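You operate a simulated robot arm through the tools that you are given. There is no shell and no other tool.

You run a simulated two-armed robot. Do the job below in one go: nothing can be reset, and whatever is moved stays where it is left.

JOB
The power box has tripped. Switch the blue charger off and get both docked batteries charging again.
Fine: main switch off before the reset, on again last. Where these are worked on the way, their far stop is far enough and under half their travel is too little: main switch.
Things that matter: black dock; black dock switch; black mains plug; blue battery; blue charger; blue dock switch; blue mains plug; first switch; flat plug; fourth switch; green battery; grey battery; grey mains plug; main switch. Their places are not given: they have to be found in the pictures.

It is judged by the outcome, as a careful person would: the job done as asked, and still so three seconds after it is handed in. It fails if anything else is knocked over, pushed out of place, dropped, spilled or broken.

ROBOT AND FRAMES
Two 7-joint arms with fingered hands on one trunk that stands fixed in place. Base frame: the origin is at the foot of the trunk, x ahead of it, y to its left, z up. Readings come in m, rad, newtons and seconds.
The left shoulder is at [0.05, 0.214, 0.869], the right one opposite. With the tool pointing down near the work surface each hand reaches from about 0.4 to 0.9 m from the base axis, measured 20 degrees to its own side. Payload 3 kg a hand.
The TCP of each hand is the grasp point between the finger pads, 0.026 m short of the fingertips. In the tool frame z runs along the fingers and y along their closing line. The gripper opens to 0.132 m; its body begins 0.073 m behind the TCP. The gripper is a hand of 3 fingers: y runs from the thumb to the fingers, the wrist lies at [0, 0, -0.229] in the tool frame, and closing takes about 1.5 s.
Orientation is that of the tool frame in the base frame, as a unit quaternion [x, y, z, w]. With the fingers straight down and closing along the base's y, the tool's x points along the base's -x, its y along +y and its z along -z.

CONTROLS
- The arms move only by the tool nudge_tool. It takes "left_motion", "right_motion" or both (then of equal length, played together; a hand with none holds still); each is a list of rows, each a list of 6 numbers: the shift along the tool's x, y, z in m, then the turn, a rotation vector about the tool's x, y, z in rad. In form: [[tx, ty, tz, wx, wy, wz], ...]. A call has 1 to 20 rows; each row is the pose to reach, as a shift and turn from the pose commanded when the call began, along the tool's axes at that moment. "left_jaw" and "right_jaw" are, for a hand that has rows, the closure, from 0 (fully open) to 1 (shut), set as the call begins (left out, the last holds). A row lasts 0.2 s, in which the tool goes at most 0.05 m and 0.15 rad; a call with a longer step from one row to the next is refused whole, and so is a gripper value outside its range. A pose out of reach is approached as far as the arm can. The call stops where the force on the tool passes 40 N (or 10 N more than at its start, if that is more) or the arm is blocked; 0.2 s more then pass. Each finger travels about 0.072 m/s and halts on what it meets, pressing with about 22 N; the grip force reading is that of the motor and also rises with nothing between the fingers. The clock runs only during rows and for 0.2 s after the last one: add rows that repeat a pose to give the fingers time. It gives the time, the measured TCP pose, the force on the tool (base axes), the opening and the grip force at its end, in the units of the frame above (readings bear some noise), with the torque about the TCP (base axes, N m) and any sound that the robot's microphone picked up.
- Cameras (640 x 400 px; columns grow to the right, rows downward): "scene" is now at [0.0332, -0.0345, 1.5172]; the picture's right is [-0.40, -0.92, 0.00], its down [-0.45, 0.20, -0.87] and it looks along [0.80, -0.35, -0.49] (base axes); focal length 371 px, centre (320, 200). "left" rides on the left gripper at [-0.061, 0.003, -0.092] in its tool frame; the picture's right is [-0.05, -1.00, 0.00], its down [0.83, -0.04, -0.56] and it looks along [0.55, -0.03, 0.83] (tool axes); focal length 230 px, centre (320, 200). "right" rides on the right gripper at [0.061, 0.003, -0.092] in its tool frame; the picture's right is [-0.05, 1.00, 0.00], its down [-0.83, -0.04, -0.56] and it looks along [-0.55, -0.03, 0.83] (tool axes); focal length 230 px, centre (320, 200).
- capture(camera): a new picture of that camera. No time passes.
- finger_targets(finger1, finger2, thumb_bend, hand): sets how far each is bent, from 0 (flat) to 1 (curled in); at 0.3 the hand is open as for a grip, at 0.7 the pads meet at the TCP. One left out holds its place. A second passes; each finger stops where it meets its share of the squeeze, and holds until it gets a number again. A gripper value or a shape takes the hand back. It gives what a move gives, with no picture; readings hold the bend of each and the force on the fingers (four entries, about 0 where the hand has none), thumb and palm.
- hand_shape(shape, hand): the hand has 3 fingers and takes this shape, open, in about a second: jaw (thumb against the fingers, like two jaws); tri (thumb and two fingers); tip (a fingertip pinch); poke (one finger out to press); point (the index stretched); flat (the hand flat); cup (the hand cupped); fist (a fist). The gripper value then closes the fingers along that shape, each until it touches; the sizes above hold for jaw. It gives what a move gives, with no picture.
- turn_head(pan, tilt): turns the head with the scene camera to pan (to the left, within 1.501 rad either way) and tilt (down, from -0.506 to 1.204), counted from straight ahead of the robot. It gives what a move gives.
- locate(camera, pixels): there is no depth. For up to 12 entries [column, row, z] of the newest picture of that camera ("zoom" is the newest enlarged one), the place [x, y] in the base frame at which the ray of that pixel passes the height z, good to about 0.002 m. No time passes.
- close_up(camera, box): a new picture of the part [left, top, right, bottom] of that camera's present view, enlarged. No time passes.
- close_job(): hands the job in; it is judged then, once.

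Unless the task says otherwise, let go and move clear before handing in.

The tools are called as a command line: name --argument value ..., lists and objects as JSON in quotes. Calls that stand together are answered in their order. nudge_tool: Moves the arms, as the interface text tells. Its arguments: {"type":"object","properties":{"left_motion":{"type":"array","items":{"type":"array","items":{"type":"number"}}},"left_jaw":{"type":"number"},"right_motion":{"type":"array","items":{"type":"array","items":{"type":"number"}}},"right_jaw":{"type":"number"}},"required":[]} The other tools are called the same way: hand_shape (shape, hand) gives the hand a shape; finger_targets (finger1, finger2, thumb_bend, hand) moves the fingers one by one; turn_head (pan, tilt) turns the head that bears the scene camera; capture (camera) takes a picture; locate (camera, pixels) gives the place at which the rays of pixels pass given heights; close_up (camera, box) takes an enlarged picture of a part of a camera's view; close_job () hands the job in.

At the start:

```text
t: 0.0
left_ee_pos: [0.4341, -0.0427, 1.2077]
left_ee_rot: [0.236, 0.972, 0.0, 0.0]
left_contact_force: [0.8, -0.1, 0.5]
left_ft_torque: [0.01, 0.0, 0.03]
left_grip_width: 0.1319
left_gripper_force: 0.0
left_shape: jaw
left_bend: [0.3, 0.3, 0.3]
left_finger forces: [0.1, 0.1, 0.1, 0.1, 0.0, 0.1]
right_ee_pos: [0.3518, -0.4001, 1.2006]
right_ee_rot: [0.235, 0.972, -0.001, 0.0]
right_contact_force: [0.0, 0.5, -0.2]
right_ft_torque: [0.02, -0.01, -0.02]
right_grip_width: 0.1317
right_gripper_force: 0.1
right_shape: jaw
right_bend: [0.3, 0.3, 0.3]
right_finger forces: [0.1, 0.0, 0.0, 0.1, 0.0, 0.0]
head pan, tilt (commanded): [-0.414, 0.513]
```

scene: 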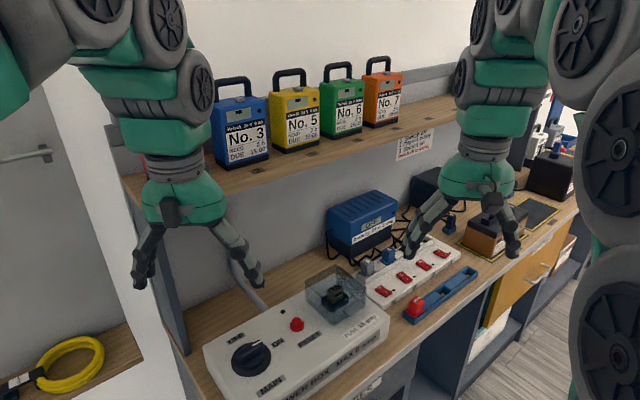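
right: 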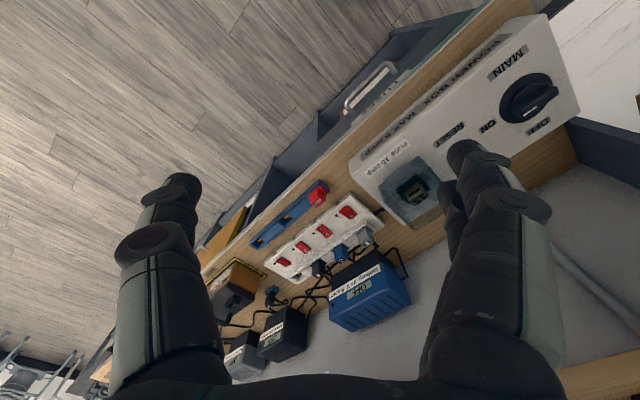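
left: 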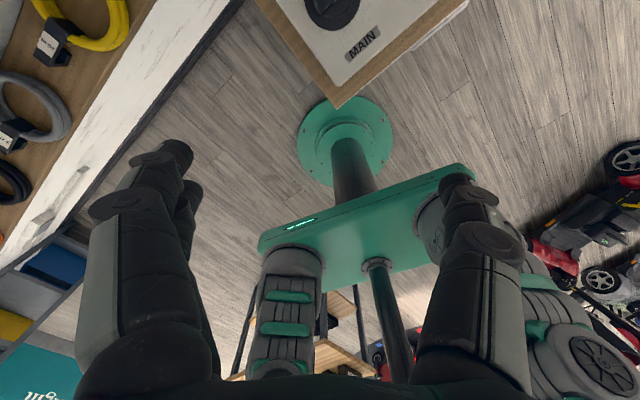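

The scene shows a power box with a MAIN dial (about 250,355), a red reset (297,325) and a clear-covered fuse holder (335,290), plus a red-switch strip, a blue charger and docks. I will look at the enlarged views first.

close_up --camera "scene" --box '[190, 240, 400, 400]'

close_up --camera "scene" --box '[310, 150, 600, 330]'

close_up --camera "right" --box '[190, 150, 430, 390]'

close_up --camera "right" --box '[340, 0, 600, 240]'

```text
2.50 times, centred on (295, 320) of scene
```

zoom: 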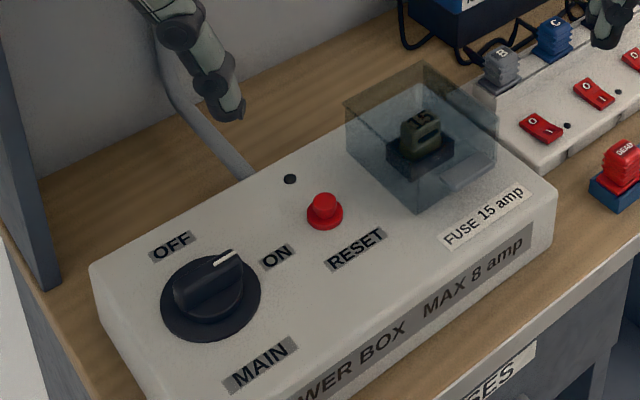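

```text
2.21 times, centred on (455, 240) of scene
```

zoom: 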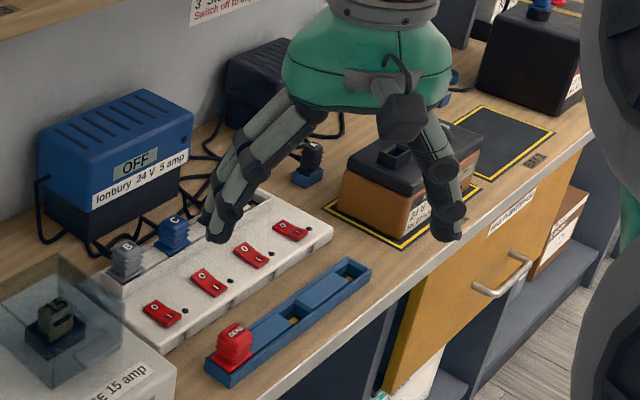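

```text
1.67 times, centred on (310, 270) of right
```

zoom: 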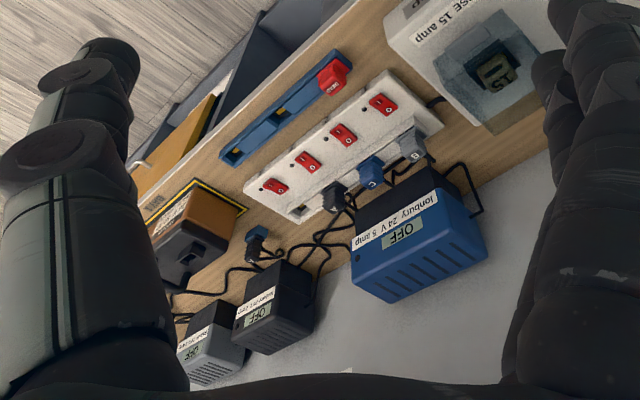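

```text
1.67 times, centred on (470, 120) of right
```

zoom: 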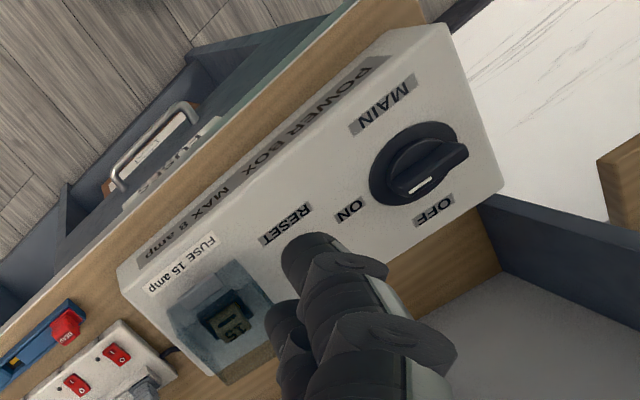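

The power box, strip and one dock are partly hidden by the hands, and there are signs on the wall. I will look at the signs and turn the head for the far docks.

close_up --camera "scene" --box '[370, 110, 470, 180]'

turn_head --pan -0.75 --tilt 0.45

capture --camera "scene"

```text
5.71 times, centred on (420, 145) of scene
```

zoom: 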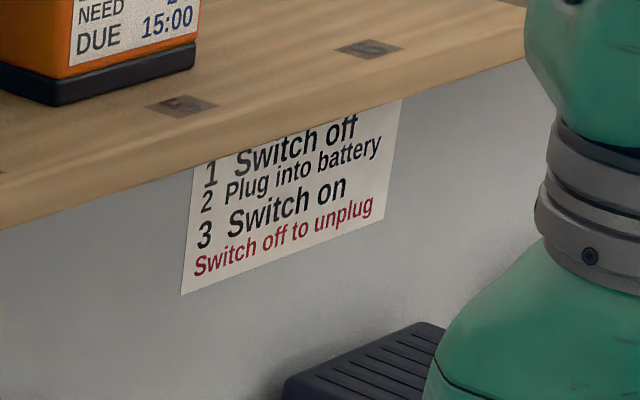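

```text
t: 0.8
left_ee_pos: [0.434, -0.043, 1.2059]
left_ee_rot: [0.237, 0.972, 0.001, 0.001]
left_contact_force: [0.0, 0.3, 0.0]
left_ft_torque: [0.0, 0.01, 0.0]
left_grip_width: 0.132
left_gripper_force: 0.1
left_shape: jaw
left_bend: [0.3, 0.3, 0.3]
left_finger forces: [0.1, 0.0, 0.0, 0.1, 0.0, 0.1]
right_ee_pos: [0.3512, -0.4005, 1.2001]
right_ee_rot: [0.235, 0.972, 0.001, 0.001]
right_contact_force: [0.0, -0.5, -0.5]
right_ft_torque: [0.02, -0.01, -0.04]
right_grip_width: 0.1321
right_gripper_force: 0.0
right_shape: jaw
right_bend: [0.3, 0.3, 0.3]
right_finger forces: [0.0, 0.0, 0.0, 0.0, 0.0, 0.1]
head pan, tilt (commanded): [-0.75, 0.45]
```

```text
taken
```

scene: 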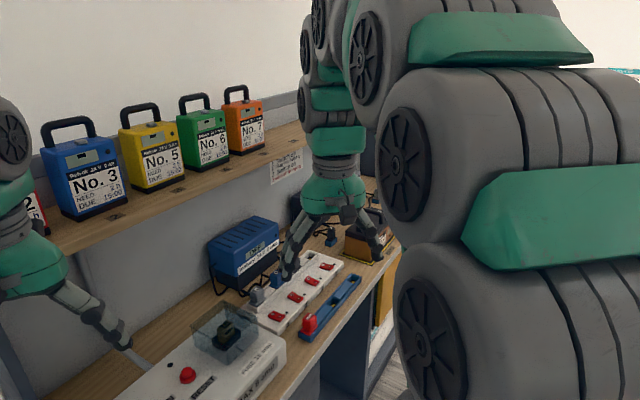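

The right arm blocks this view, so I will turn the head back and triangulate the bench height from the scene and right pictures.

turn_head --pan -0.414 --tilt 0.6

capture --camera "scene"

capture --camera "right"

```text
t: 1.6
left_ee_pos: [0.4354, -0.042, 1.2067]
left_ee_rot: [0.236, 0.972, 0.0, 0.0]
left_contact_force: [-0.4, -0.2, 0.8]
left_ft_torque: [0.02, -0.03, 0.0]
left_grip_width: 0.1318
left_gripper_force: 0.1
left_shape: jaw
left_bend: [0.3, 0.3, 0.3]
left_finger forces: [0.0, 0.0, 0.1, 0.0, 0.0, 0.0]
right_ee_pos: [0.352, -0.3992, 1.2004]
right_ee_rot: [0.235, 0.972, 0.0, 0.0]
right_contact_force: [0.2, -0.8, 0.5]
right_ft_torque: [-0.04, -0.01, -0.01]
right_grip_width: 0.1318
right_gripper_force: 0.0
right_shape: jaw
right_bend: [0.3, 0.3, 0.3]
right_finger forces: [0.0, 0.0, 0.0, 0.1, 0.0, 0.1]
head pan, tilt (commanded): [-0.414, 0.6]
```

```text
taken
```

scene: 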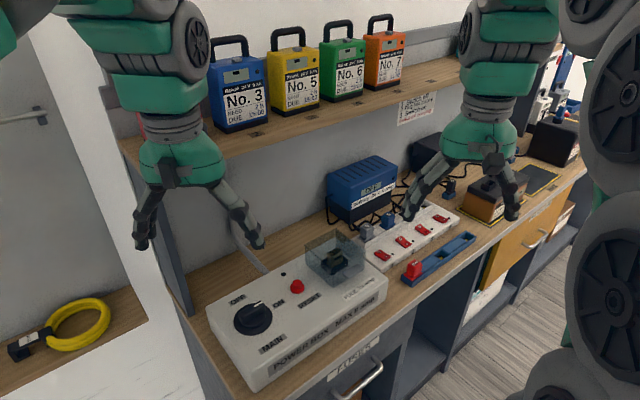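

```text
taken
```

right: 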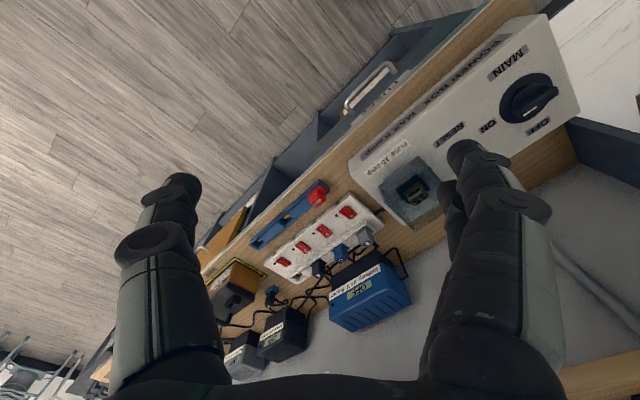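

I will triangulate the dial, the first switch and the power-box corner from both pictures at several heights.

locate --camera "scene" --pixels '[[382, 255, 0.8], [382, 255, 0.9], [382, 255, 1.0], [440, 219, 0.8], [440, 219, 0.9], [440, 219, 1.0], [254, 318, 0.8], [254, 318, 0.9], [254, 318, 1.0], [387, 281, 0.8], [387, 281, 0.9], [387, 281, 1.0]]'

locate --camera "right" --pixels '[[347, 213, 0.8], [347, 213, 0.9], [347, 213, 1.0], [284, 262, 0.8], [284, 262, 0.9], [284, 262, 1.0], [527, 100, 0.8], [527, 100, 0.9], [527, 100, 1.0], [350, 161, 0.8], [350, 161, 0.9], [350, 161, 1.0]]'

```text
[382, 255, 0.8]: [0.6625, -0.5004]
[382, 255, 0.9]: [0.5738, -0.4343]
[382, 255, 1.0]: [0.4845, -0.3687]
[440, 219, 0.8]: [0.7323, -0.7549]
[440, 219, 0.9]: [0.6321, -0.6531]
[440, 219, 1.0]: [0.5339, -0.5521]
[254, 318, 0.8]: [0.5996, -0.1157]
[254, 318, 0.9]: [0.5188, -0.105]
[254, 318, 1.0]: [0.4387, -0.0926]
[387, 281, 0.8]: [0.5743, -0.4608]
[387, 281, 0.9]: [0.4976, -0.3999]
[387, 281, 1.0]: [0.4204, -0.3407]
```

```text
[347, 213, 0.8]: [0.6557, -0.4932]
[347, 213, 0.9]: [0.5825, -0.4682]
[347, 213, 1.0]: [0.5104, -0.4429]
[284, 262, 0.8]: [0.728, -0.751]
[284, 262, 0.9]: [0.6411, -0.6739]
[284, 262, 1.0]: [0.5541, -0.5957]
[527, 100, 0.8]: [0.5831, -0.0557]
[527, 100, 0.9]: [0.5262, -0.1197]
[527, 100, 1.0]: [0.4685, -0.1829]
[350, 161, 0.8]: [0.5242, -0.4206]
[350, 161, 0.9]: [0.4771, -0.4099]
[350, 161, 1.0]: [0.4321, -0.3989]
```

The switches come out near z = 0.82 and the dial top near z = 0.88. I will locate the docks roughly and move the right hand sideways to clear the view.

locate --camera "scene" --pixels '[[497, 200, 0.8], [540, 180, 0.8], [555, 145, 0.85], [415, 270, 0.81], [470, 237, 0.81], [297, 287, 0.86], [340, 262, 0.86], [284, 275, 0.86], [387, 280, 0.86], [248, 372, 0.86], [207, 318, 0.86], [366, 195, 0.85]]'

nudge_tool --right_motion '[[0.0, -0.05, 0, 0, 0, 0], [0.0, -0.1, 0, 0, 0, 0], [0.0, -0.15, 0, 0, 0, 0], [0.0, -0.2, 0, 0, 0, 0], [0.0, -0.25, 0, 0, 0, 0], [-0.04, -0.27, 0, 0, 0, 0]]'

capture --camera "scene"

capture --camera "right"

```text
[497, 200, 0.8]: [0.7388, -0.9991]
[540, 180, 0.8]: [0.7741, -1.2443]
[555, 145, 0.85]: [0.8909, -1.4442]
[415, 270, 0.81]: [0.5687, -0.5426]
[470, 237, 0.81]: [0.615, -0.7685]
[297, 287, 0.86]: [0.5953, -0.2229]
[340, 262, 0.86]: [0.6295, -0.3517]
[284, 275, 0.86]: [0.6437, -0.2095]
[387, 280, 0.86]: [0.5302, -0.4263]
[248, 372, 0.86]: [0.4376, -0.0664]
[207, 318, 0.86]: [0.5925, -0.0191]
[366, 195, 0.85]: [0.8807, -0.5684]
```

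```text
t: 3.0
left_ee_pos: [0.4338, -0.0425, 1.2067]
left_ee_rot: [0.236, 0.972, 0.001, 0.0]
left_contact_force: [0.9, -0.4, -0.1]
left_ft_torque: [0.02, 0.02, -0.02]
left_grip_width: 0.1318
left_gripper_force: 0.1
left_shape: jaw
left_bend: [0.3, 0.3, 0.3]
left_finger forces: [0.1, 0.0, 0.1, 0.0, 0.0, 0.0]
right_ee_pos: [0.2626, -0.6565, 1.2034]
right_ee_rot: [0.235, 0.972, 0.001, -0.001]
right_contact_force: [-0.3, 0.1, 0.6]
right_ft_torque: [0.0, -0.01, -0.02]
right_grip_width: 0.1319
right_gripper_force: 0.0
right_shape: jaw
right_bend: [0.3, 0.3, 0.3]
right_finger forces: [0.0, 0.0, 0.1, 0.1, 0.0, 0.0]
head pan, tilt (commanded): [-0.414, 0.6]
```

```text
taken
```

scene: 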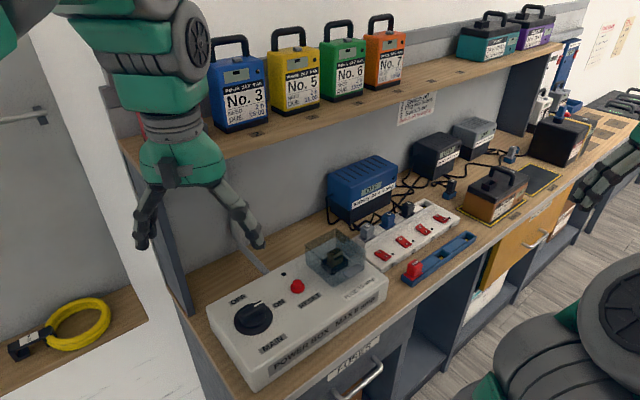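

```text
taken
```

right: 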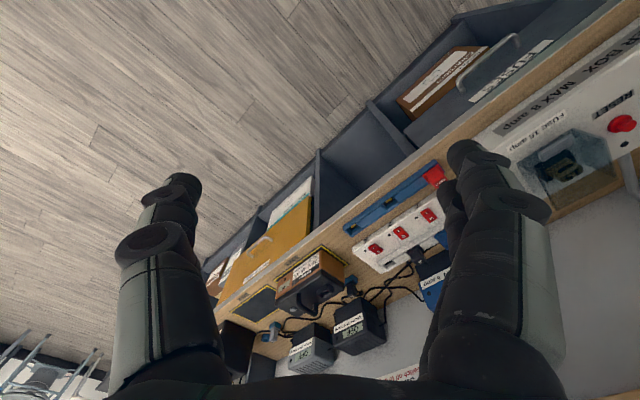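

Now the scene view is clear: chargers blue (360,185), black (435,155), grey (473,135), and batteries on the right. I will zoom into the strip, the chargers and the docks.

close_up --camera "scene" --box '[400, 100, 540, 190]'

close_up --camera "scene" --box '[440, 90, 640, 230]'

close_up --camera "scene" --box '[320, 180, 480, 290]'

close_up --camera "right" --box '[200, 150, 480, 390]'

```text
4.44 times, centred on (470, 145) of scene
```

zoom: 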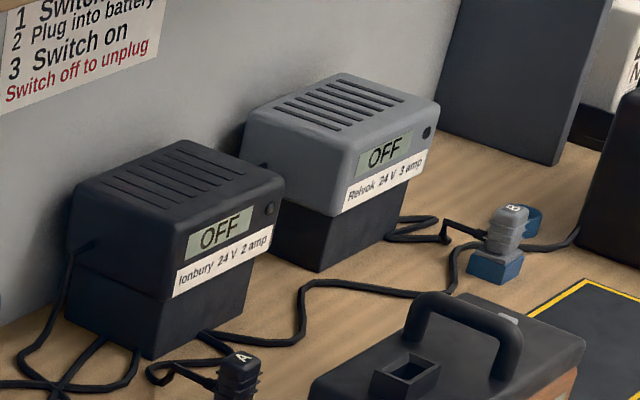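

```text
2.86 times, centred on (540, 160) of scene
```

zoom: 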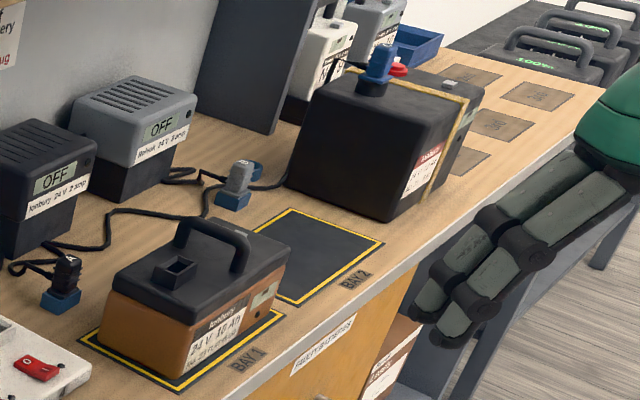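

```text
3.64 times, centred on (400, 235) of scene
```

zoom: 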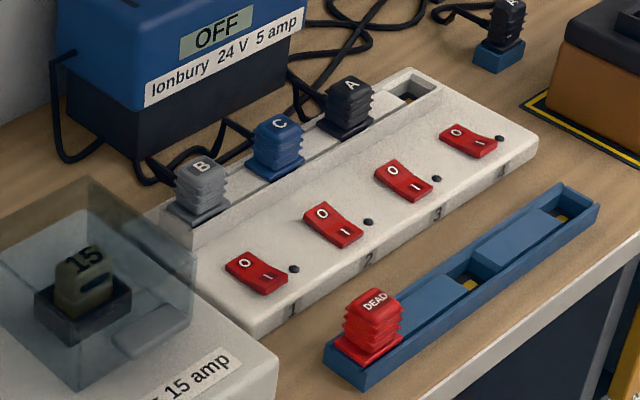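

```text
1.67 times, centred on (340, 270) of right
```

zoom: 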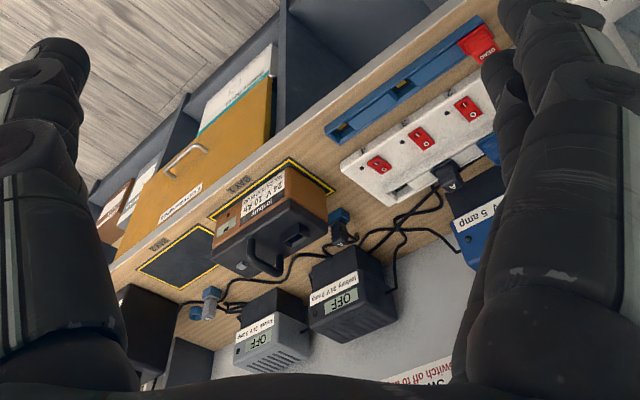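

There are more units past the black battery around (560,105) that may be docks. I will zoom there and look right and left with the head.

close_up --camera "scene" --box '[520, 70, 640, 170]'

turn_head --pan -0.9 --tilt 0.35

capture --camera "scene"

close_up --camera "scene" --box '[300, 90, 480, 210]'

```text
4.00 times, centred on (580, 120) of scene
```

zoom: 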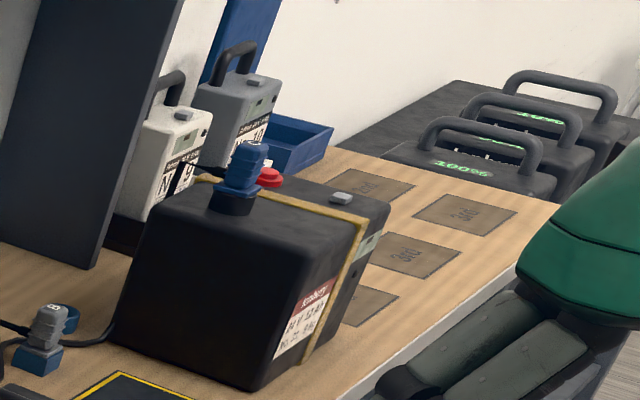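

```text
t: 4.0
left_ee_pos: [0.4347, -0.0424, 1.2071]
left_ee_rot: [0.236, 0.972, 0.0, 0.001]
left_contact_force: [-0.7, -0.5, 0.1]
left_ft_torque: [-0.01, 0.0, -0.02]
left_grip_width: 0.1318
left_gripper_force: 0.0
left_shape: jaw
left_bend: [0.3, 0.3, 0.3]
left_finger forces: [0.0, 0.0, 0.0, 0.0, 0.0, 0.1]
right_ee_pos: [0.264, -0.6558, 1.2031]
right_ee_rot: [0.236, 0.972, 0.0, 0.0]
right_contact_force: [0.4, -0.2, 1.0]
right_ft_torque: [-0.03, 0.01, -0.02]
right_grip_width: 0.1321
right_gripper_force: 0.2
right_shape: jaw
right_bend: [0.3, 0.3, 0.3]
right_finger forces: [0.0, 0.1, 0.1, 0.0, 0.0, 0.1]
head pan, tilt (commanded): [-0.901, 0.351]
```

```text
taken
```

scene: 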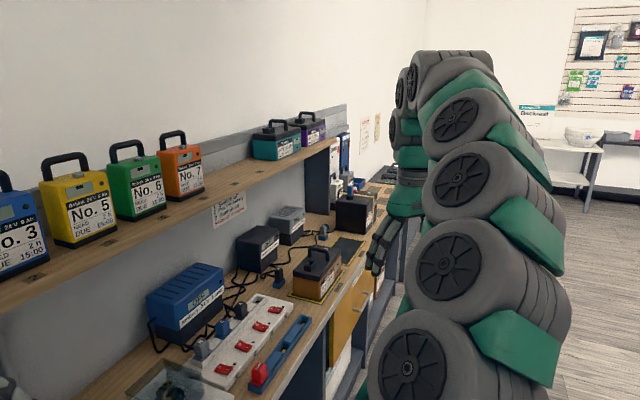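

```text
3.33 times, centred on (390, 150) of scene
```

zoom: 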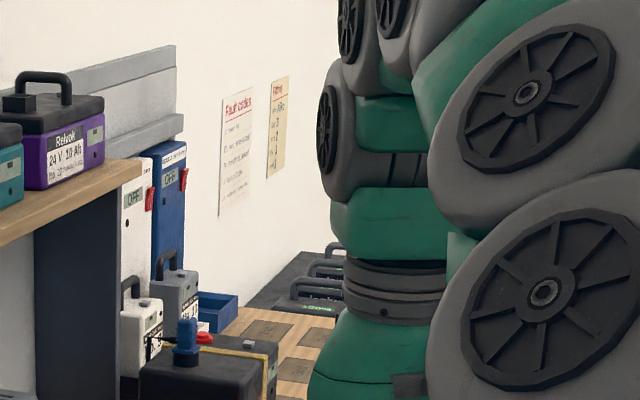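

The far docks (white and blue on the wall near (340,160)) are half hidden by the right arm. I will swing the right hand's camera to look that way.

nudge_tool --right_motion '[[0, 0, 0, 0, 0, 0.14], [0, 0, 0, 0, 0, 0.28], [0, 0, 0, 0, 0, 0.42], [0, 0, 0, 0, 0, 0.56]]'

nudge_tool --right_motion '[[0, 0, 0, 0, -0.14, 0], [0, 0, 0, 0, -0.28, 0], [0, 0, 0, 0, -0.42, 0], [0, 0, 0, 0, -0.56, 0]]'

capture --camera "right"

capture --camera "scene"

```text
t: 5.0
left_ee_pos: [0.4339, -0.043, 1.2067]
left_ee_rot: [0.237, 0.972, 0.0, 0.0]
left_contact_force: [-0.3, -0.4, -0.5]
left_ft_torque: [-0.01, 0.01, -0.02]
left_grip_width: 0.1317
left_gripper_force: 0.0
left_shape: jaw
left_bend: [0.3, 0.3, 0.3]
left_finger forces: [0.1, 0.0, 0.0, 0.1, 0.0, 0.1]
right_ee_pos: [0.2647, -0.6584, 1.2015]
right_ee_rot: [0.495, 0.869, 0.0, 0.001]
right_contact_force: [0.2, 0.0, 0.1]
right_ft_torque: [0.04, -0.03, 0.01]
right_grip_width: 0.1321
right_gripper_force: 0.0
right_shape: jaw
right_bend: [0.3, 0.3, 0.3]
right_finger forces: [0.0, 0.0, 0.1, 0.1, 0.1, 0.0]
head pan, tilt (commanded): [-0.901, 0.351]
```

```text
t: 6.0
left_ee_pos: [0.4346, -0.0417, 1.2058]
left_ee_rot: [0.235, 0.972, -0.001, 0.0]
left_contact_force: [-0.2, 0.2, 0.1]
left_ft_torque: [0.0, -0.01, -0.02]
left_grip_width: 0.1319
left_gripper_force: 0.0
left_shape: jaw
left_bend: [0.3, 0.3, 0.3]
left_finger forces: [0.0, 0.0, 0.1, 0.0, 0.0, 0.1]
right_ee_pos: [0.2645, -0.6583, 1.2025]
right_ee_rot: [0.475, 0.835, -0.138, 0.242]
right_contact_force: [-0.3, -0.3, -0.3]
right_ft_torque: [-0.02, 0.0, -0.02]
right_grip_width: 0.132
right_gripper_force: 0.0
right_shape: jaw
right_bend: [0.3, 0.3, 0.3]
right_finger forces: [0.1, 0.0, 0.0, 0.0, 0.1, 0.1]
head pan, tilt (commanded): [-0.901, 0.351]
```

```text
taken
```

right: 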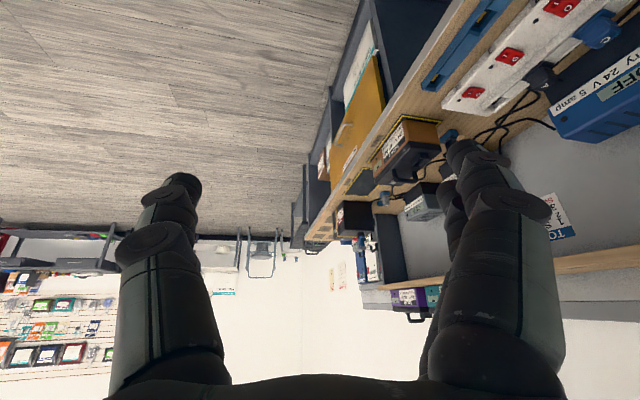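

```text
taken
```

scene: 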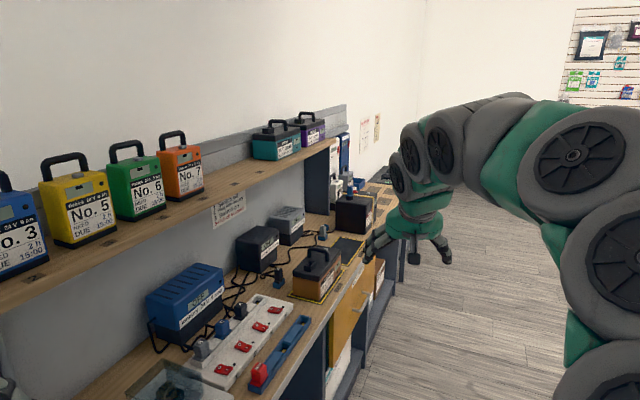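

The docks at the far right are now visible in scene around (345,160) and in the right camera around (360,250). I will zoom in on both.

close_up --camera "scene" --box '[300, 95, 420, 210]'

close_up --camera "right" --box '[300, 170, 460, 330]'

close_up --camera "scene" --box '[330, 110, 390, 200]'

close_up --camera "scene" --box '[355, 105, 385, 155]'

```text
3.48 times, centred on (360, 152) of scene
```

zoom: 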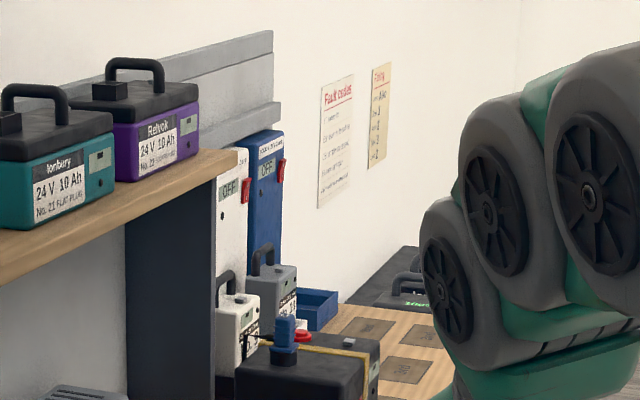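

```text
2.50 times, centred on (380, 250) of right
```

zoom: 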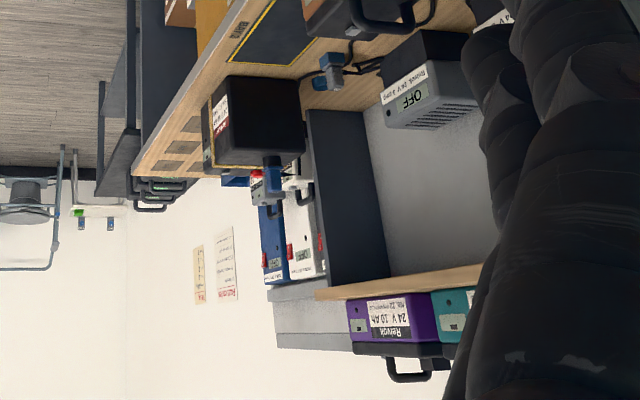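

```text
4.44 times, centred on (360, 155) of scene
```

zoom: 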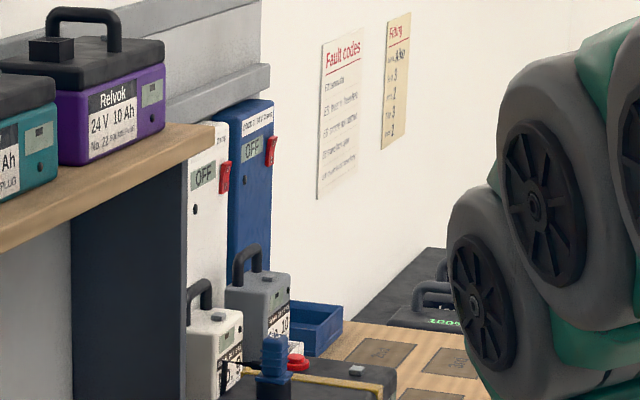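

```text
8.00 times, centred on (370, 130) of scene
```

zoom: 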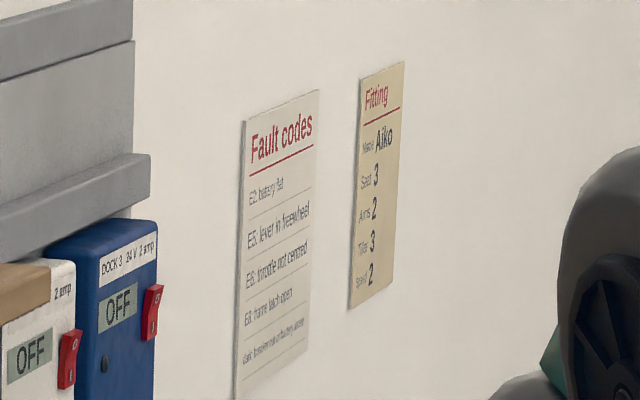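

There are OFF displays on white and blue wall docks with red switches. I will look to the left as well, then zoom in on the strip rockers.

turn_head --pan 0.5 --tilt 0.5

capture --camera "scene"

turn_head --pan -0.3 --tilt 0.8

capture --camera "scene"

```text
t: 7.5
left_ee_pos: [0.4354, -0.0424, 1.2072]
left_ee_rot: [0.235, 0.972, 0.0, 0.0]
left_contact_force: [0.3, -0.1, 0.4]
left_ft_torque: [0.02, 0.03, -0.02]
left_grip_width: 0.132
left_gripper_force: 0.1
left_shape: jaw
left_bend: [0.3, 0.3, 0.3]
left_finger forces: [0.0, 0.0, 0.0, 0.0, 0.0, 0.0]
right_ee_pos: [0.264, -0.6586, 1.2008]
right_ee_rot: [0.476, 0.835, -0.137, 0.24]
right_contact_force: [0.4, 0.3, -0.5]
right_ft_torque: [0.01, 0.01, 0.0]
right_grip_width: 0.1318
right_gripper_force: 0.0
right_shape: jaw
right_bend: [0.3, 0.3, 0.3]
right_finger forces: [0.1, 0.0, 0.1, 0.0, 0.1, 0.1]
head pan, tilt (commanded): [0.499, 0.499]
```

```text
taken
```

scene: 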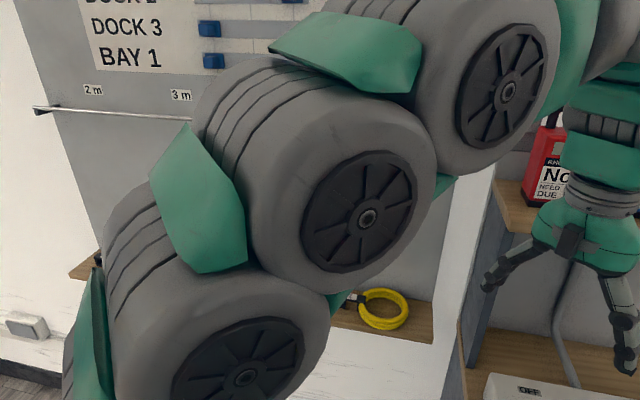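

```text
t: 8.6
left_ee_pos: [0.4333, -0.0417, 1.2074]
left_ee_rot: [0.236, 0.972, 0.001, -0.001]
left_contact_force: [0.0, -0.6, -0.1]
left_ft_torque: [0.0, -0.01, 0.01]
left_grip_width: 0.1321
left_gripper_force: 0.0
left_shape: jaw
left_bend: [0.3, 0.3, 0.3]
left_finger forces: [0.1, 0.0, 0.1, 0.0, 0.1, 0.1]
right_ee_pos: [0.2636, -0.6589, 1.2018]
right_ee_rot: [0.475, 0.836, -0.136, 0.239]
right_contact_force: [0.1, 0.2, 0.4]
right_ft_torque: [0.0, -0.01, -0.01]
right_grip_width: 0.1318
right_gripper_force: 0.0
right_shape: jaw
right_bend: [0.3, 0.3, 0.3]
right_finger forces: [0.1, 0.0, 0.1, 0.0, 0.1, 0.1]
head pan, tilt (commanded): [-0.3, 0.799]
```

```text
taken
```

scene: 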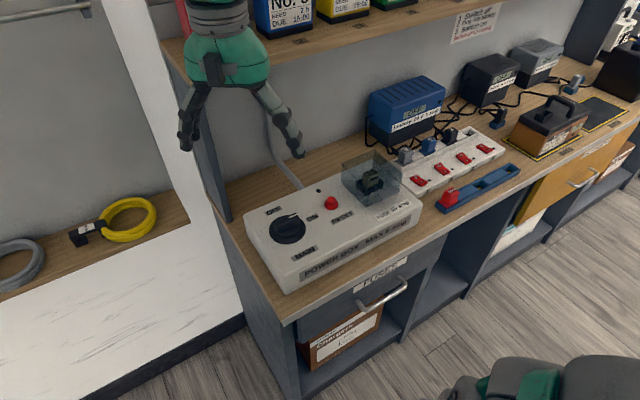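

A board on the left lists DOCK 2, DOCK 3, BAY 1, partly hidden by the left arm. I will zoom in on the strip and fuse box first, then view the board.

close_up --camera "scene" --box '[390, 125, 520, 210]'

close_up --camera "scene" --box '[240, 150, 400, 260]'

turn_head --pan 0.6 --tilt 0.1

capture --camera "scene"

```text
4.71 times, centred on (455, 168) of scene
```

zoom: 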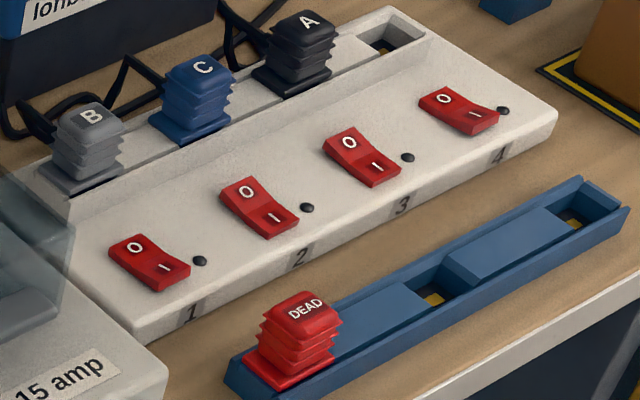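

```text
3.64 times, centred on (320, 205) of scene
```

zoom: 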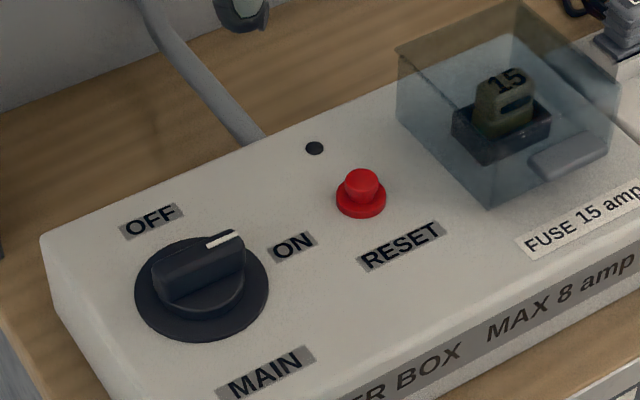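

```text
t: 9.8
left_ee_pos: [0.4343, -0.0419, 1.2059]
left_ee_rot: [0.236, 0.972, -0.001, -0.001]
left_contact_force: [-0.5, 0.5, 0.7]
left_ft_torque: [0.01, 0.0, 0.02]
left_grip_width: 0.132
left_gripper_force: 0.0
left_shape: jaw
left_bend: [0.3, 0.3, 0.3]
left_finger forces: [0.0, 0.0, 0.1, 0.0, 0.0, 0.0]
right_ee_pos: [0.2634, -0.6584, 1.2013]
right_ee_rot: [0.476, 0.835, -0.137, 0.24]
right_contact_force: [-0.6, -0.9, -0.3]
right_ft_torque: [-0.01, 0.03, -0.01]
right_grip_width: 0.132
right_gripper_force: 0.1
right_shape: jaw
right_bend: [0.3, 0.3, 0.3]
right_finger forces: [0.0, 0.0, 0.1, 0.0, 0.0, 0.1]
head pan, tilt (commanded): [0.6, 0.099]
```

```text
taken
```

scene: 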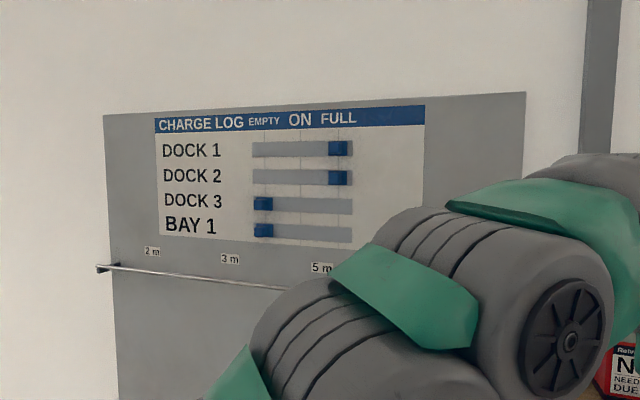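

Rockers 2 and 3 look set to I (the O half stands up) and rockers 1 and 4 to O. The DEAD plug and the fuse look untouched. I will move the right hand nearer to the far docks to see which batteries and dock switches are there.

nudge_tool --right_motion '[[-0.039, -0.0044, 0.024, 0, 0, 0], [-0.077, -0.0087, 0.048, 0, 0, 0], [-0.116, -0.013, 0.072, 0, 0, 0], [-0.154, -0.0174, 0.097, 0, 0, 0], [-0.193, -0.0218, 0.121, 0, 0, 0], [-0.231, -0.0261, 0.145, 0, 0, 0], [-0.27, -0.0305, 0.169, 0, 0, 0]]'

turn_head --pan -0.9 --tilt 0.35

capture --camera "right"

capture --camera "scene"

```text
t: 11.6
left_ee_pos: [0.4338, -0.0427, 1.2068]
left_ee_rot: [0.236, 0.972, 0.001, -0.001]
left_contact_force: [1.4, -1.1, -0.8]
left_ft_torque: [0.09, 0.07, -0.02]
left_grip_width: 0.1319
left_gripper_force: 0.1
left_shape: jaw
left_bend: [0.3, 0.3, 0.3]
left_finger forces: [0.1, 0.0, 0.1, 0.1, 0.0, 0.1]
right_ee_pos: [0.3936, -0.9408, 1.2402]
right_ee_rot: [0.473, 0.828, -0.142, 0.266]
right_contact_force: [0.3, 0.7, -1.8]
right_ft_torque: [-0.01, 0.02, -0.02]
right_grip_width: 0.1319
right_gripper_force: 0.0
right_shape: jaw
right_bend: [0.3, 0.3, 0.3]
right_finger forces: [0.0, 0.0, 0.0, 0.0, 0.0, 0.0]
head pan, tilt (commanded): [0.6, 0.099]
stopped in row 7 (right hand): the arm was blocked; the commanded pose is now the measured one
```

```text
t: 13.2
left_ee_pos: [0.4339, -0.0425, 1.2069]
left_ee_rot: [0.236, 0.972, 0.0, 0.0]
left_contact_force: [-1.2, 0.7, -0.1]
left_ft_torque: [0.0, 0.0, 0.0]
left_grip_width: 0.1317
left_gripper_force: 0.1
left_shape: jaw
left_bend: [0.3, 0.3, 0.3]
left_finger forces: [0.0, 0.0, 0.2, 0.1, 0.0, 0.0]
right_ee_pos: [0.3935, -0.9394, 1.2416]
right_ee_rot: [0.473, 0.828, -0.142, 0.267]
right_contact_force: [0.8, -0.6, 0.7]
right_ft_torque: [0.01, 0.03, -0.01]
right_grip_width: 0.1319
right_gripper_force: 0.0
right_shape: jaw
right_bend: [0.3, 0.3, 0.3]
right_finger forces: [0.0, 0.1, 0.0, 0.0, 0.0, 0.0]
head pan, tilt (commanded): [-0.901, 0.351]
```

```text
taken
```

right: 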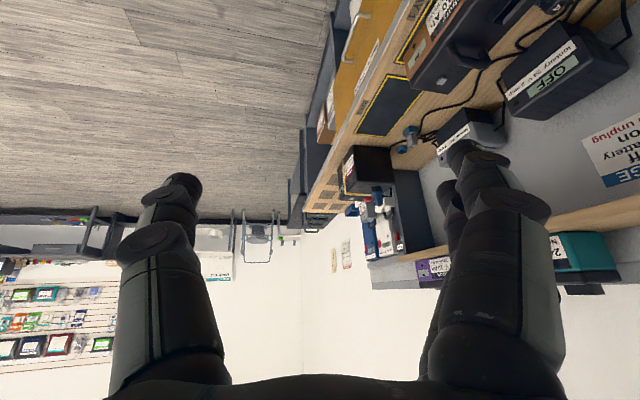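

```text
taken
```

scene: 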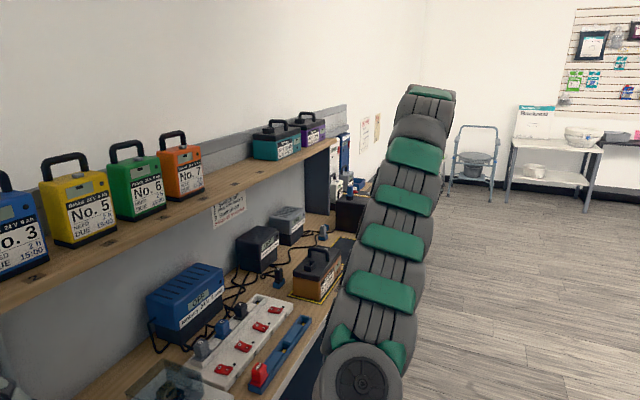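

close_up --camera "right" --box '[330, 130, 450, 300]'

close_up --camera "right" --box '[355, 180, 415, 270]'

close_up --camera "right" --box '[340, 0, 640, 180]'

```text
2.35 times, centred on (390, 215) of right
```

zoom: 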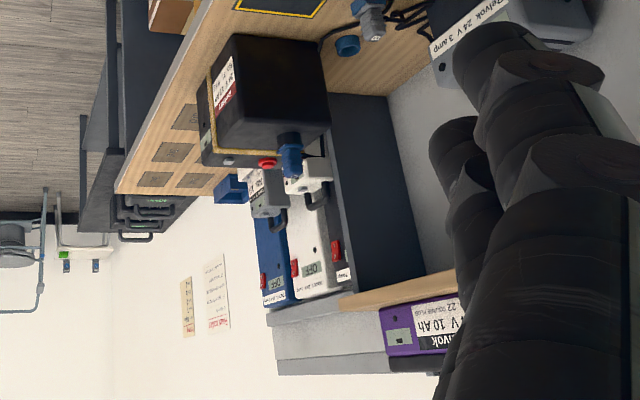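

```text
4.44 times, centred on (385, 225) of right
```

zoom: 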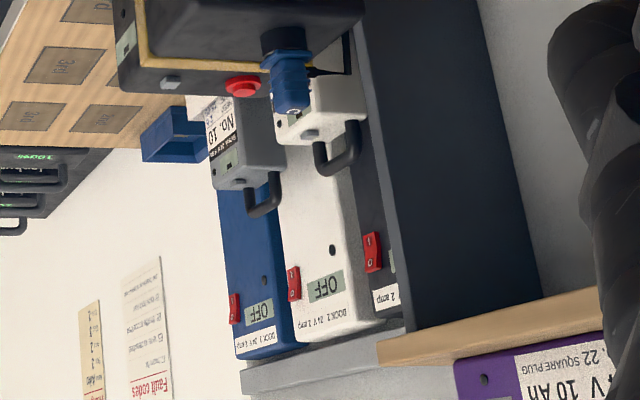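

```text
2.13 times, centred on (490, 90) of right
```

zoom: 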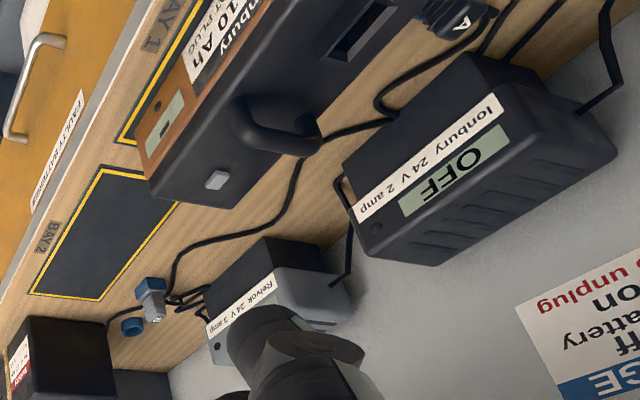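

The black dock 1, white dock 2 (white No. 9) and blue dock 3 (grey No. 10) are far out of reach, each 2 amp. The blue charger (5 amp) is on plug C, socket 2, and the overload tripped the box. I will bring the right hand back upright and view the power box.

nudge_tool --right_motion '[[0.0401, 0.0194, -0.0209, 0, 0.0877, 0], [0.0802, 0.0387, -0.0417, 0, 0.1754, 0], [0.1203, 0.0581, -0.0626, 0, 0.2631, 0], [0.1605, 0.0774, -0.0835, 0, 0.3509, 0], [0.2006, 0.0968, -0.1044, 0, 0.4386, 0], [0.2407, 0.1161, -0.1252, 0, 0.5263, 0], [0.2808, 0.1355, -0.1461, 0, 0.614, 0]]'

turn_head --pan -0.2 --tilt 0.75

capture --camera "scene"

close_up --camera "scene" --box '[200, 150, 400, 290]'

capture --camera "right"

```text
t: 14.8
left_ee_pos: [0.4345, -0.0424, 1.2069]
left_ee_rot: [0.236, 0.972, 0.0, 0.0]
left_contact_force: [0.5, -0.1, -0.2]
left_ft_torque: [0.01, -0.01, -0.03]
left_grip_width: 0.1317
left_gripper_force: 0.0
left_shape: jaw
left_bend: [0.3, 0.3, 0.3]
left_finger forces: [0.1, 0.0, 0.0, 0.1, 0.1, 0.0]
right_ee_pos: [0.3482, -0.6015, 1.2009]
right_ee_rot: [0.494, 0.869, 0.009, 0.003]
right_contact_force: [1.0, 0.6, -0.1]
right_ft_torque: [0.01, -0.04, 0.02]
right_grip_width: 0.1318
right_gripper_force: 0.1
right_shape: jaw
right_bend: [0.3, 0.3, 0.3]
right_finger forces: [0.0, 0.0, 0.1, 0.1, 0.0, 0.1]
head pan, tilt (commanded): [-0.901, 0.351]
```

```text
t: 15.9
left_ee_pos: [0.4345, -0.0427, 1.2065]
left_ee_rot: [0.236, 0.972, 0.0, 0.0]
left_contact_force: [0.4, -0.8, 0.5]
left_ft_torque: [0.03, 0.0, 0.01]
left_grip_width: 0.132
left_gripper_force: 0.0
left_shape: jaw
left_bend: [0.3, 0.3, 0.3]
left_finger forces: [0.0, 0.0, 0.0, 0.0, 0.1, 0.0]
right_ee_pos: [0.3478, -0.601, 1.2015]
right_ee_rot: [0.494, 0.869, 0.008, 0.004]
right_contact_force: [1.1, 0.1, 0.5]
right_ft_torque: [-0.01, 0.02, -0.01]
right_grip_width: 0.1322
right_gripper_force: 0.1
right_shape: jaw
right_bend: [0.3, 0.3, 0.3]
right_finger forces: [0.0, 0.1, 0.0, 0.0, 0.0, 0.0]
head pan, tilt (commanded): [-0.201, 0.75]
```

```text
taken
```

scene: 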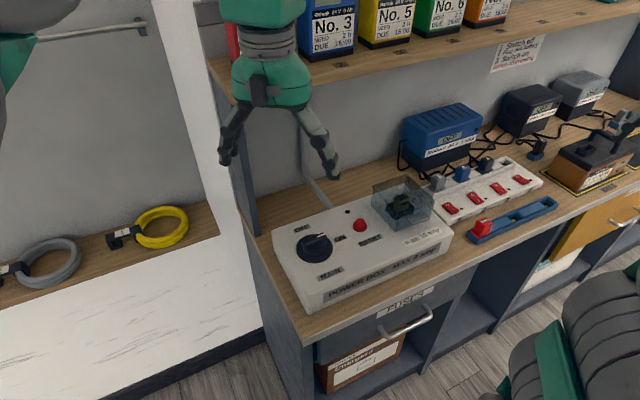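

```text
2.86 times, centred on (300, 220) of scene
```

zoom: 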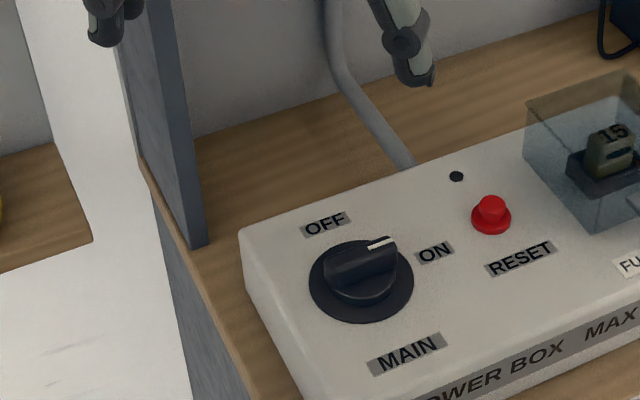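

```text
taken
```

right: 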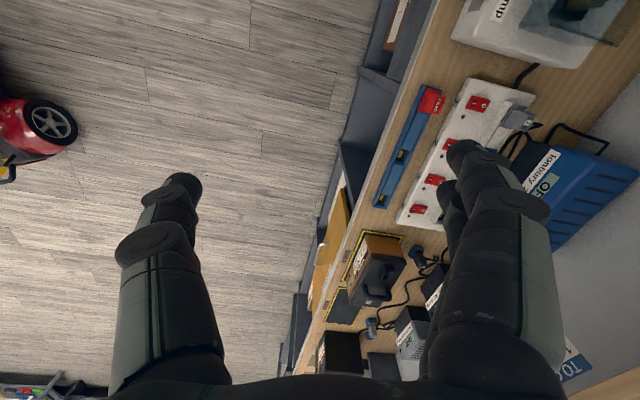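

I will triangulate the MAIN label centre (zoom 405,353; left camera 363,43) to get the box-top height.

locate --camera "zoom" --pixels '[[405, 353, 0.84], [405, 353, 0.86], [405, 353, 0.88], [362, 283, 0.86], [434, 252, 0.86], [325, 225, 0.86], [491, 220, 0.86], [242, 235, 0.86], [378, 243, 0.89], [300, 398, 0.86], [456, 176, 0.86], [520, 258, 0.86]]'

capture --camera "left"

locate --camera "left" --pixels '[[363, 43, 0.82], [363, 43, 0.84], [363, 43, 0.86], [363, 43, 0.88], [337, 106, 0.86], [337, 106, 0.78], [466, 0, 0.86], [330, 8, 0.86]]'

```text
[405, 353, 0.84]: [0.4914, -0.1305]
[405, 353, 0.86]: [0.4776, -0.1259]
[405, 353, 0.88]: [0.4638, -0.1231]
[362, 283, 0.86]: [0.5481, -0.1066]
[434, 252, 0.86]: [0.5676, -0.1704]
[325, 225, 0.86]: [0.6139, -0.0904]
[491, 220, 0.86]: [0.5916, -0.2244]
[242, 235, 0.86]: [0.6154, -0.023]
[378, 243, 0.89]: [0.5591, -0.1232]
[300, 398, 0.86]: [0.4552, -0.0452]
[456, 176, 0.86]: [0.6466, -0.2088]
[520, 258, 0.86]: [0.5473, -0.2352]
```

```text
taken
```

left: 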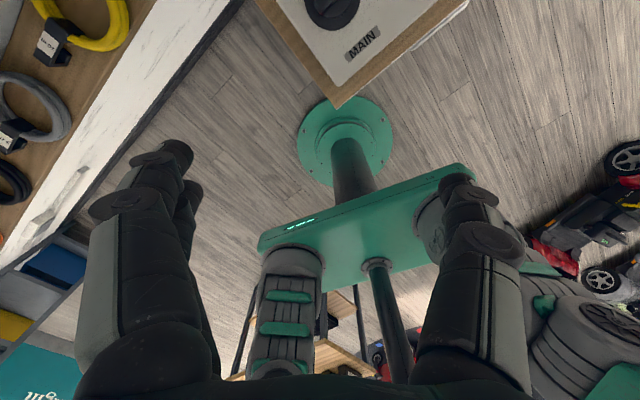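

```text
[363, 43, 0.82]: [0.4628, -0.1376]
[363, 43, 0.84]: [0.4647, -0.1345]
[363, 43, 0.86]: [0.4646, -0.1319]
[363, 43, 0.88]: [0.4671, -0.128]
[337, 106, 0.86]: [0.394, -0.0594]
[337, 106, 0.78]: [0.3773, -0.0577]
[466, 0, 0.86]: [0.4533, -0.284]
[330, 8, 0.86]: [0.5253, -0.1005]
```

The box top comes out at about z = 0.875. The dial centre is about (0.535, -0.105), with OFF toward the back at about 14° and ON at about -75°. The pointer sits midway, in the tripped position. I will lower the left hand above the dial for a close look.

nudge_tool --left_motion '[[-0.0249, -0.0022, 0.0374, 0, 0, 0], [-0.0498, -0.0045, 0.0748, 0, 0, 0], [-0.0747, -0.0067, 0.1122, 0, 0, 0], [-0.0996, -0.009, 0.1496, 0, 0, 0], [-0.1245, -0.0112, 0.187, 0, 0, 0]]'

capture --camera "left"

capture --camera "scene"

```text
t: 17.1
left_ee_pos: [0.5389, -0.1107, 1.02]
left_ee_rot: [0.237, 0.972, 0.0, 0.0]
left_contact_force: [0.9, 0.4, -0.5]
left_ft_torque: [0.0, -0.03, -0.01]
left_grip_width: 0.1319
left_gripper_force: 0.0
left_shape: jaw
left_bend: [0.3, 0.3, 0.3]
left_finger forces: [0.0, 0.0, 0.0, 0.0, 0.0, 0.0]
right_ee_pos: [0.348, -0.6018, 1.2007]
right_ee_rot: [0.494, 0.87, 0.008, 0.004]
right_contact_force: [0.2, 0.1, 0.6]
right_ft_torque: [0.0, 0.05, 0.0]
right_grip_width: 0.1317
right_gripper_force: 0.0
right_shape: jaw
right_bend: [0.3, 0.3, 0.3]
right_finger forces: [0.0, 0.0, 0.0, 0.1, 0.0, 0.0]
head pan, tilt (commanded): [-0.201, 0.75]
```

```text
taken
```

left: 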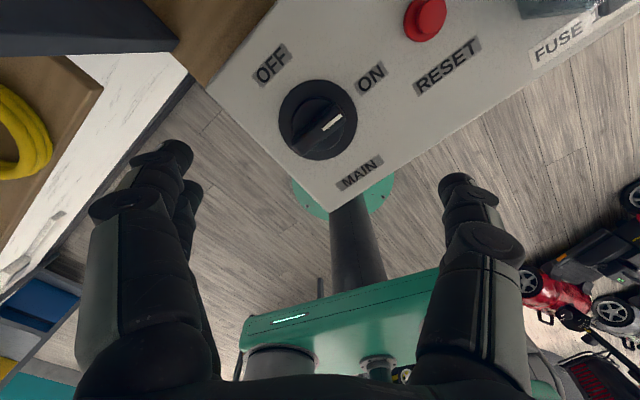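

```text
taken
```

scene: 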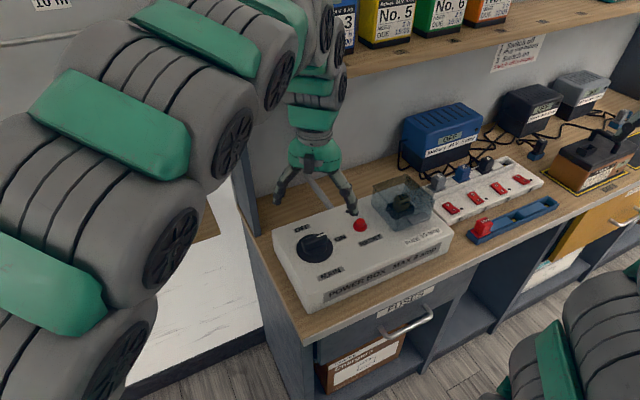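

The dial is clearly visible in the left picture at (318,120). I will zoom in to measure its centre, the bar direction and the heights.

close_up --camera "left" --box '[230, 20, 460, 200]'

close_up --camera "scene" --box '[270, 180, 390, 290]'

```text
2.22 times, centred on (345, 110) of left
```

zoom: 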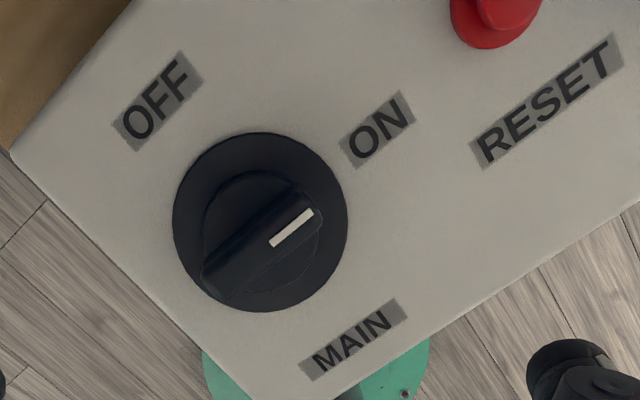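

```text
3.64 times, centred on (330, 235) of scene
```

zoom: 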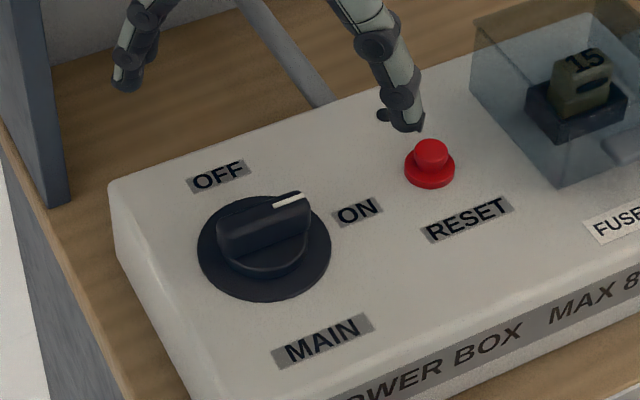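

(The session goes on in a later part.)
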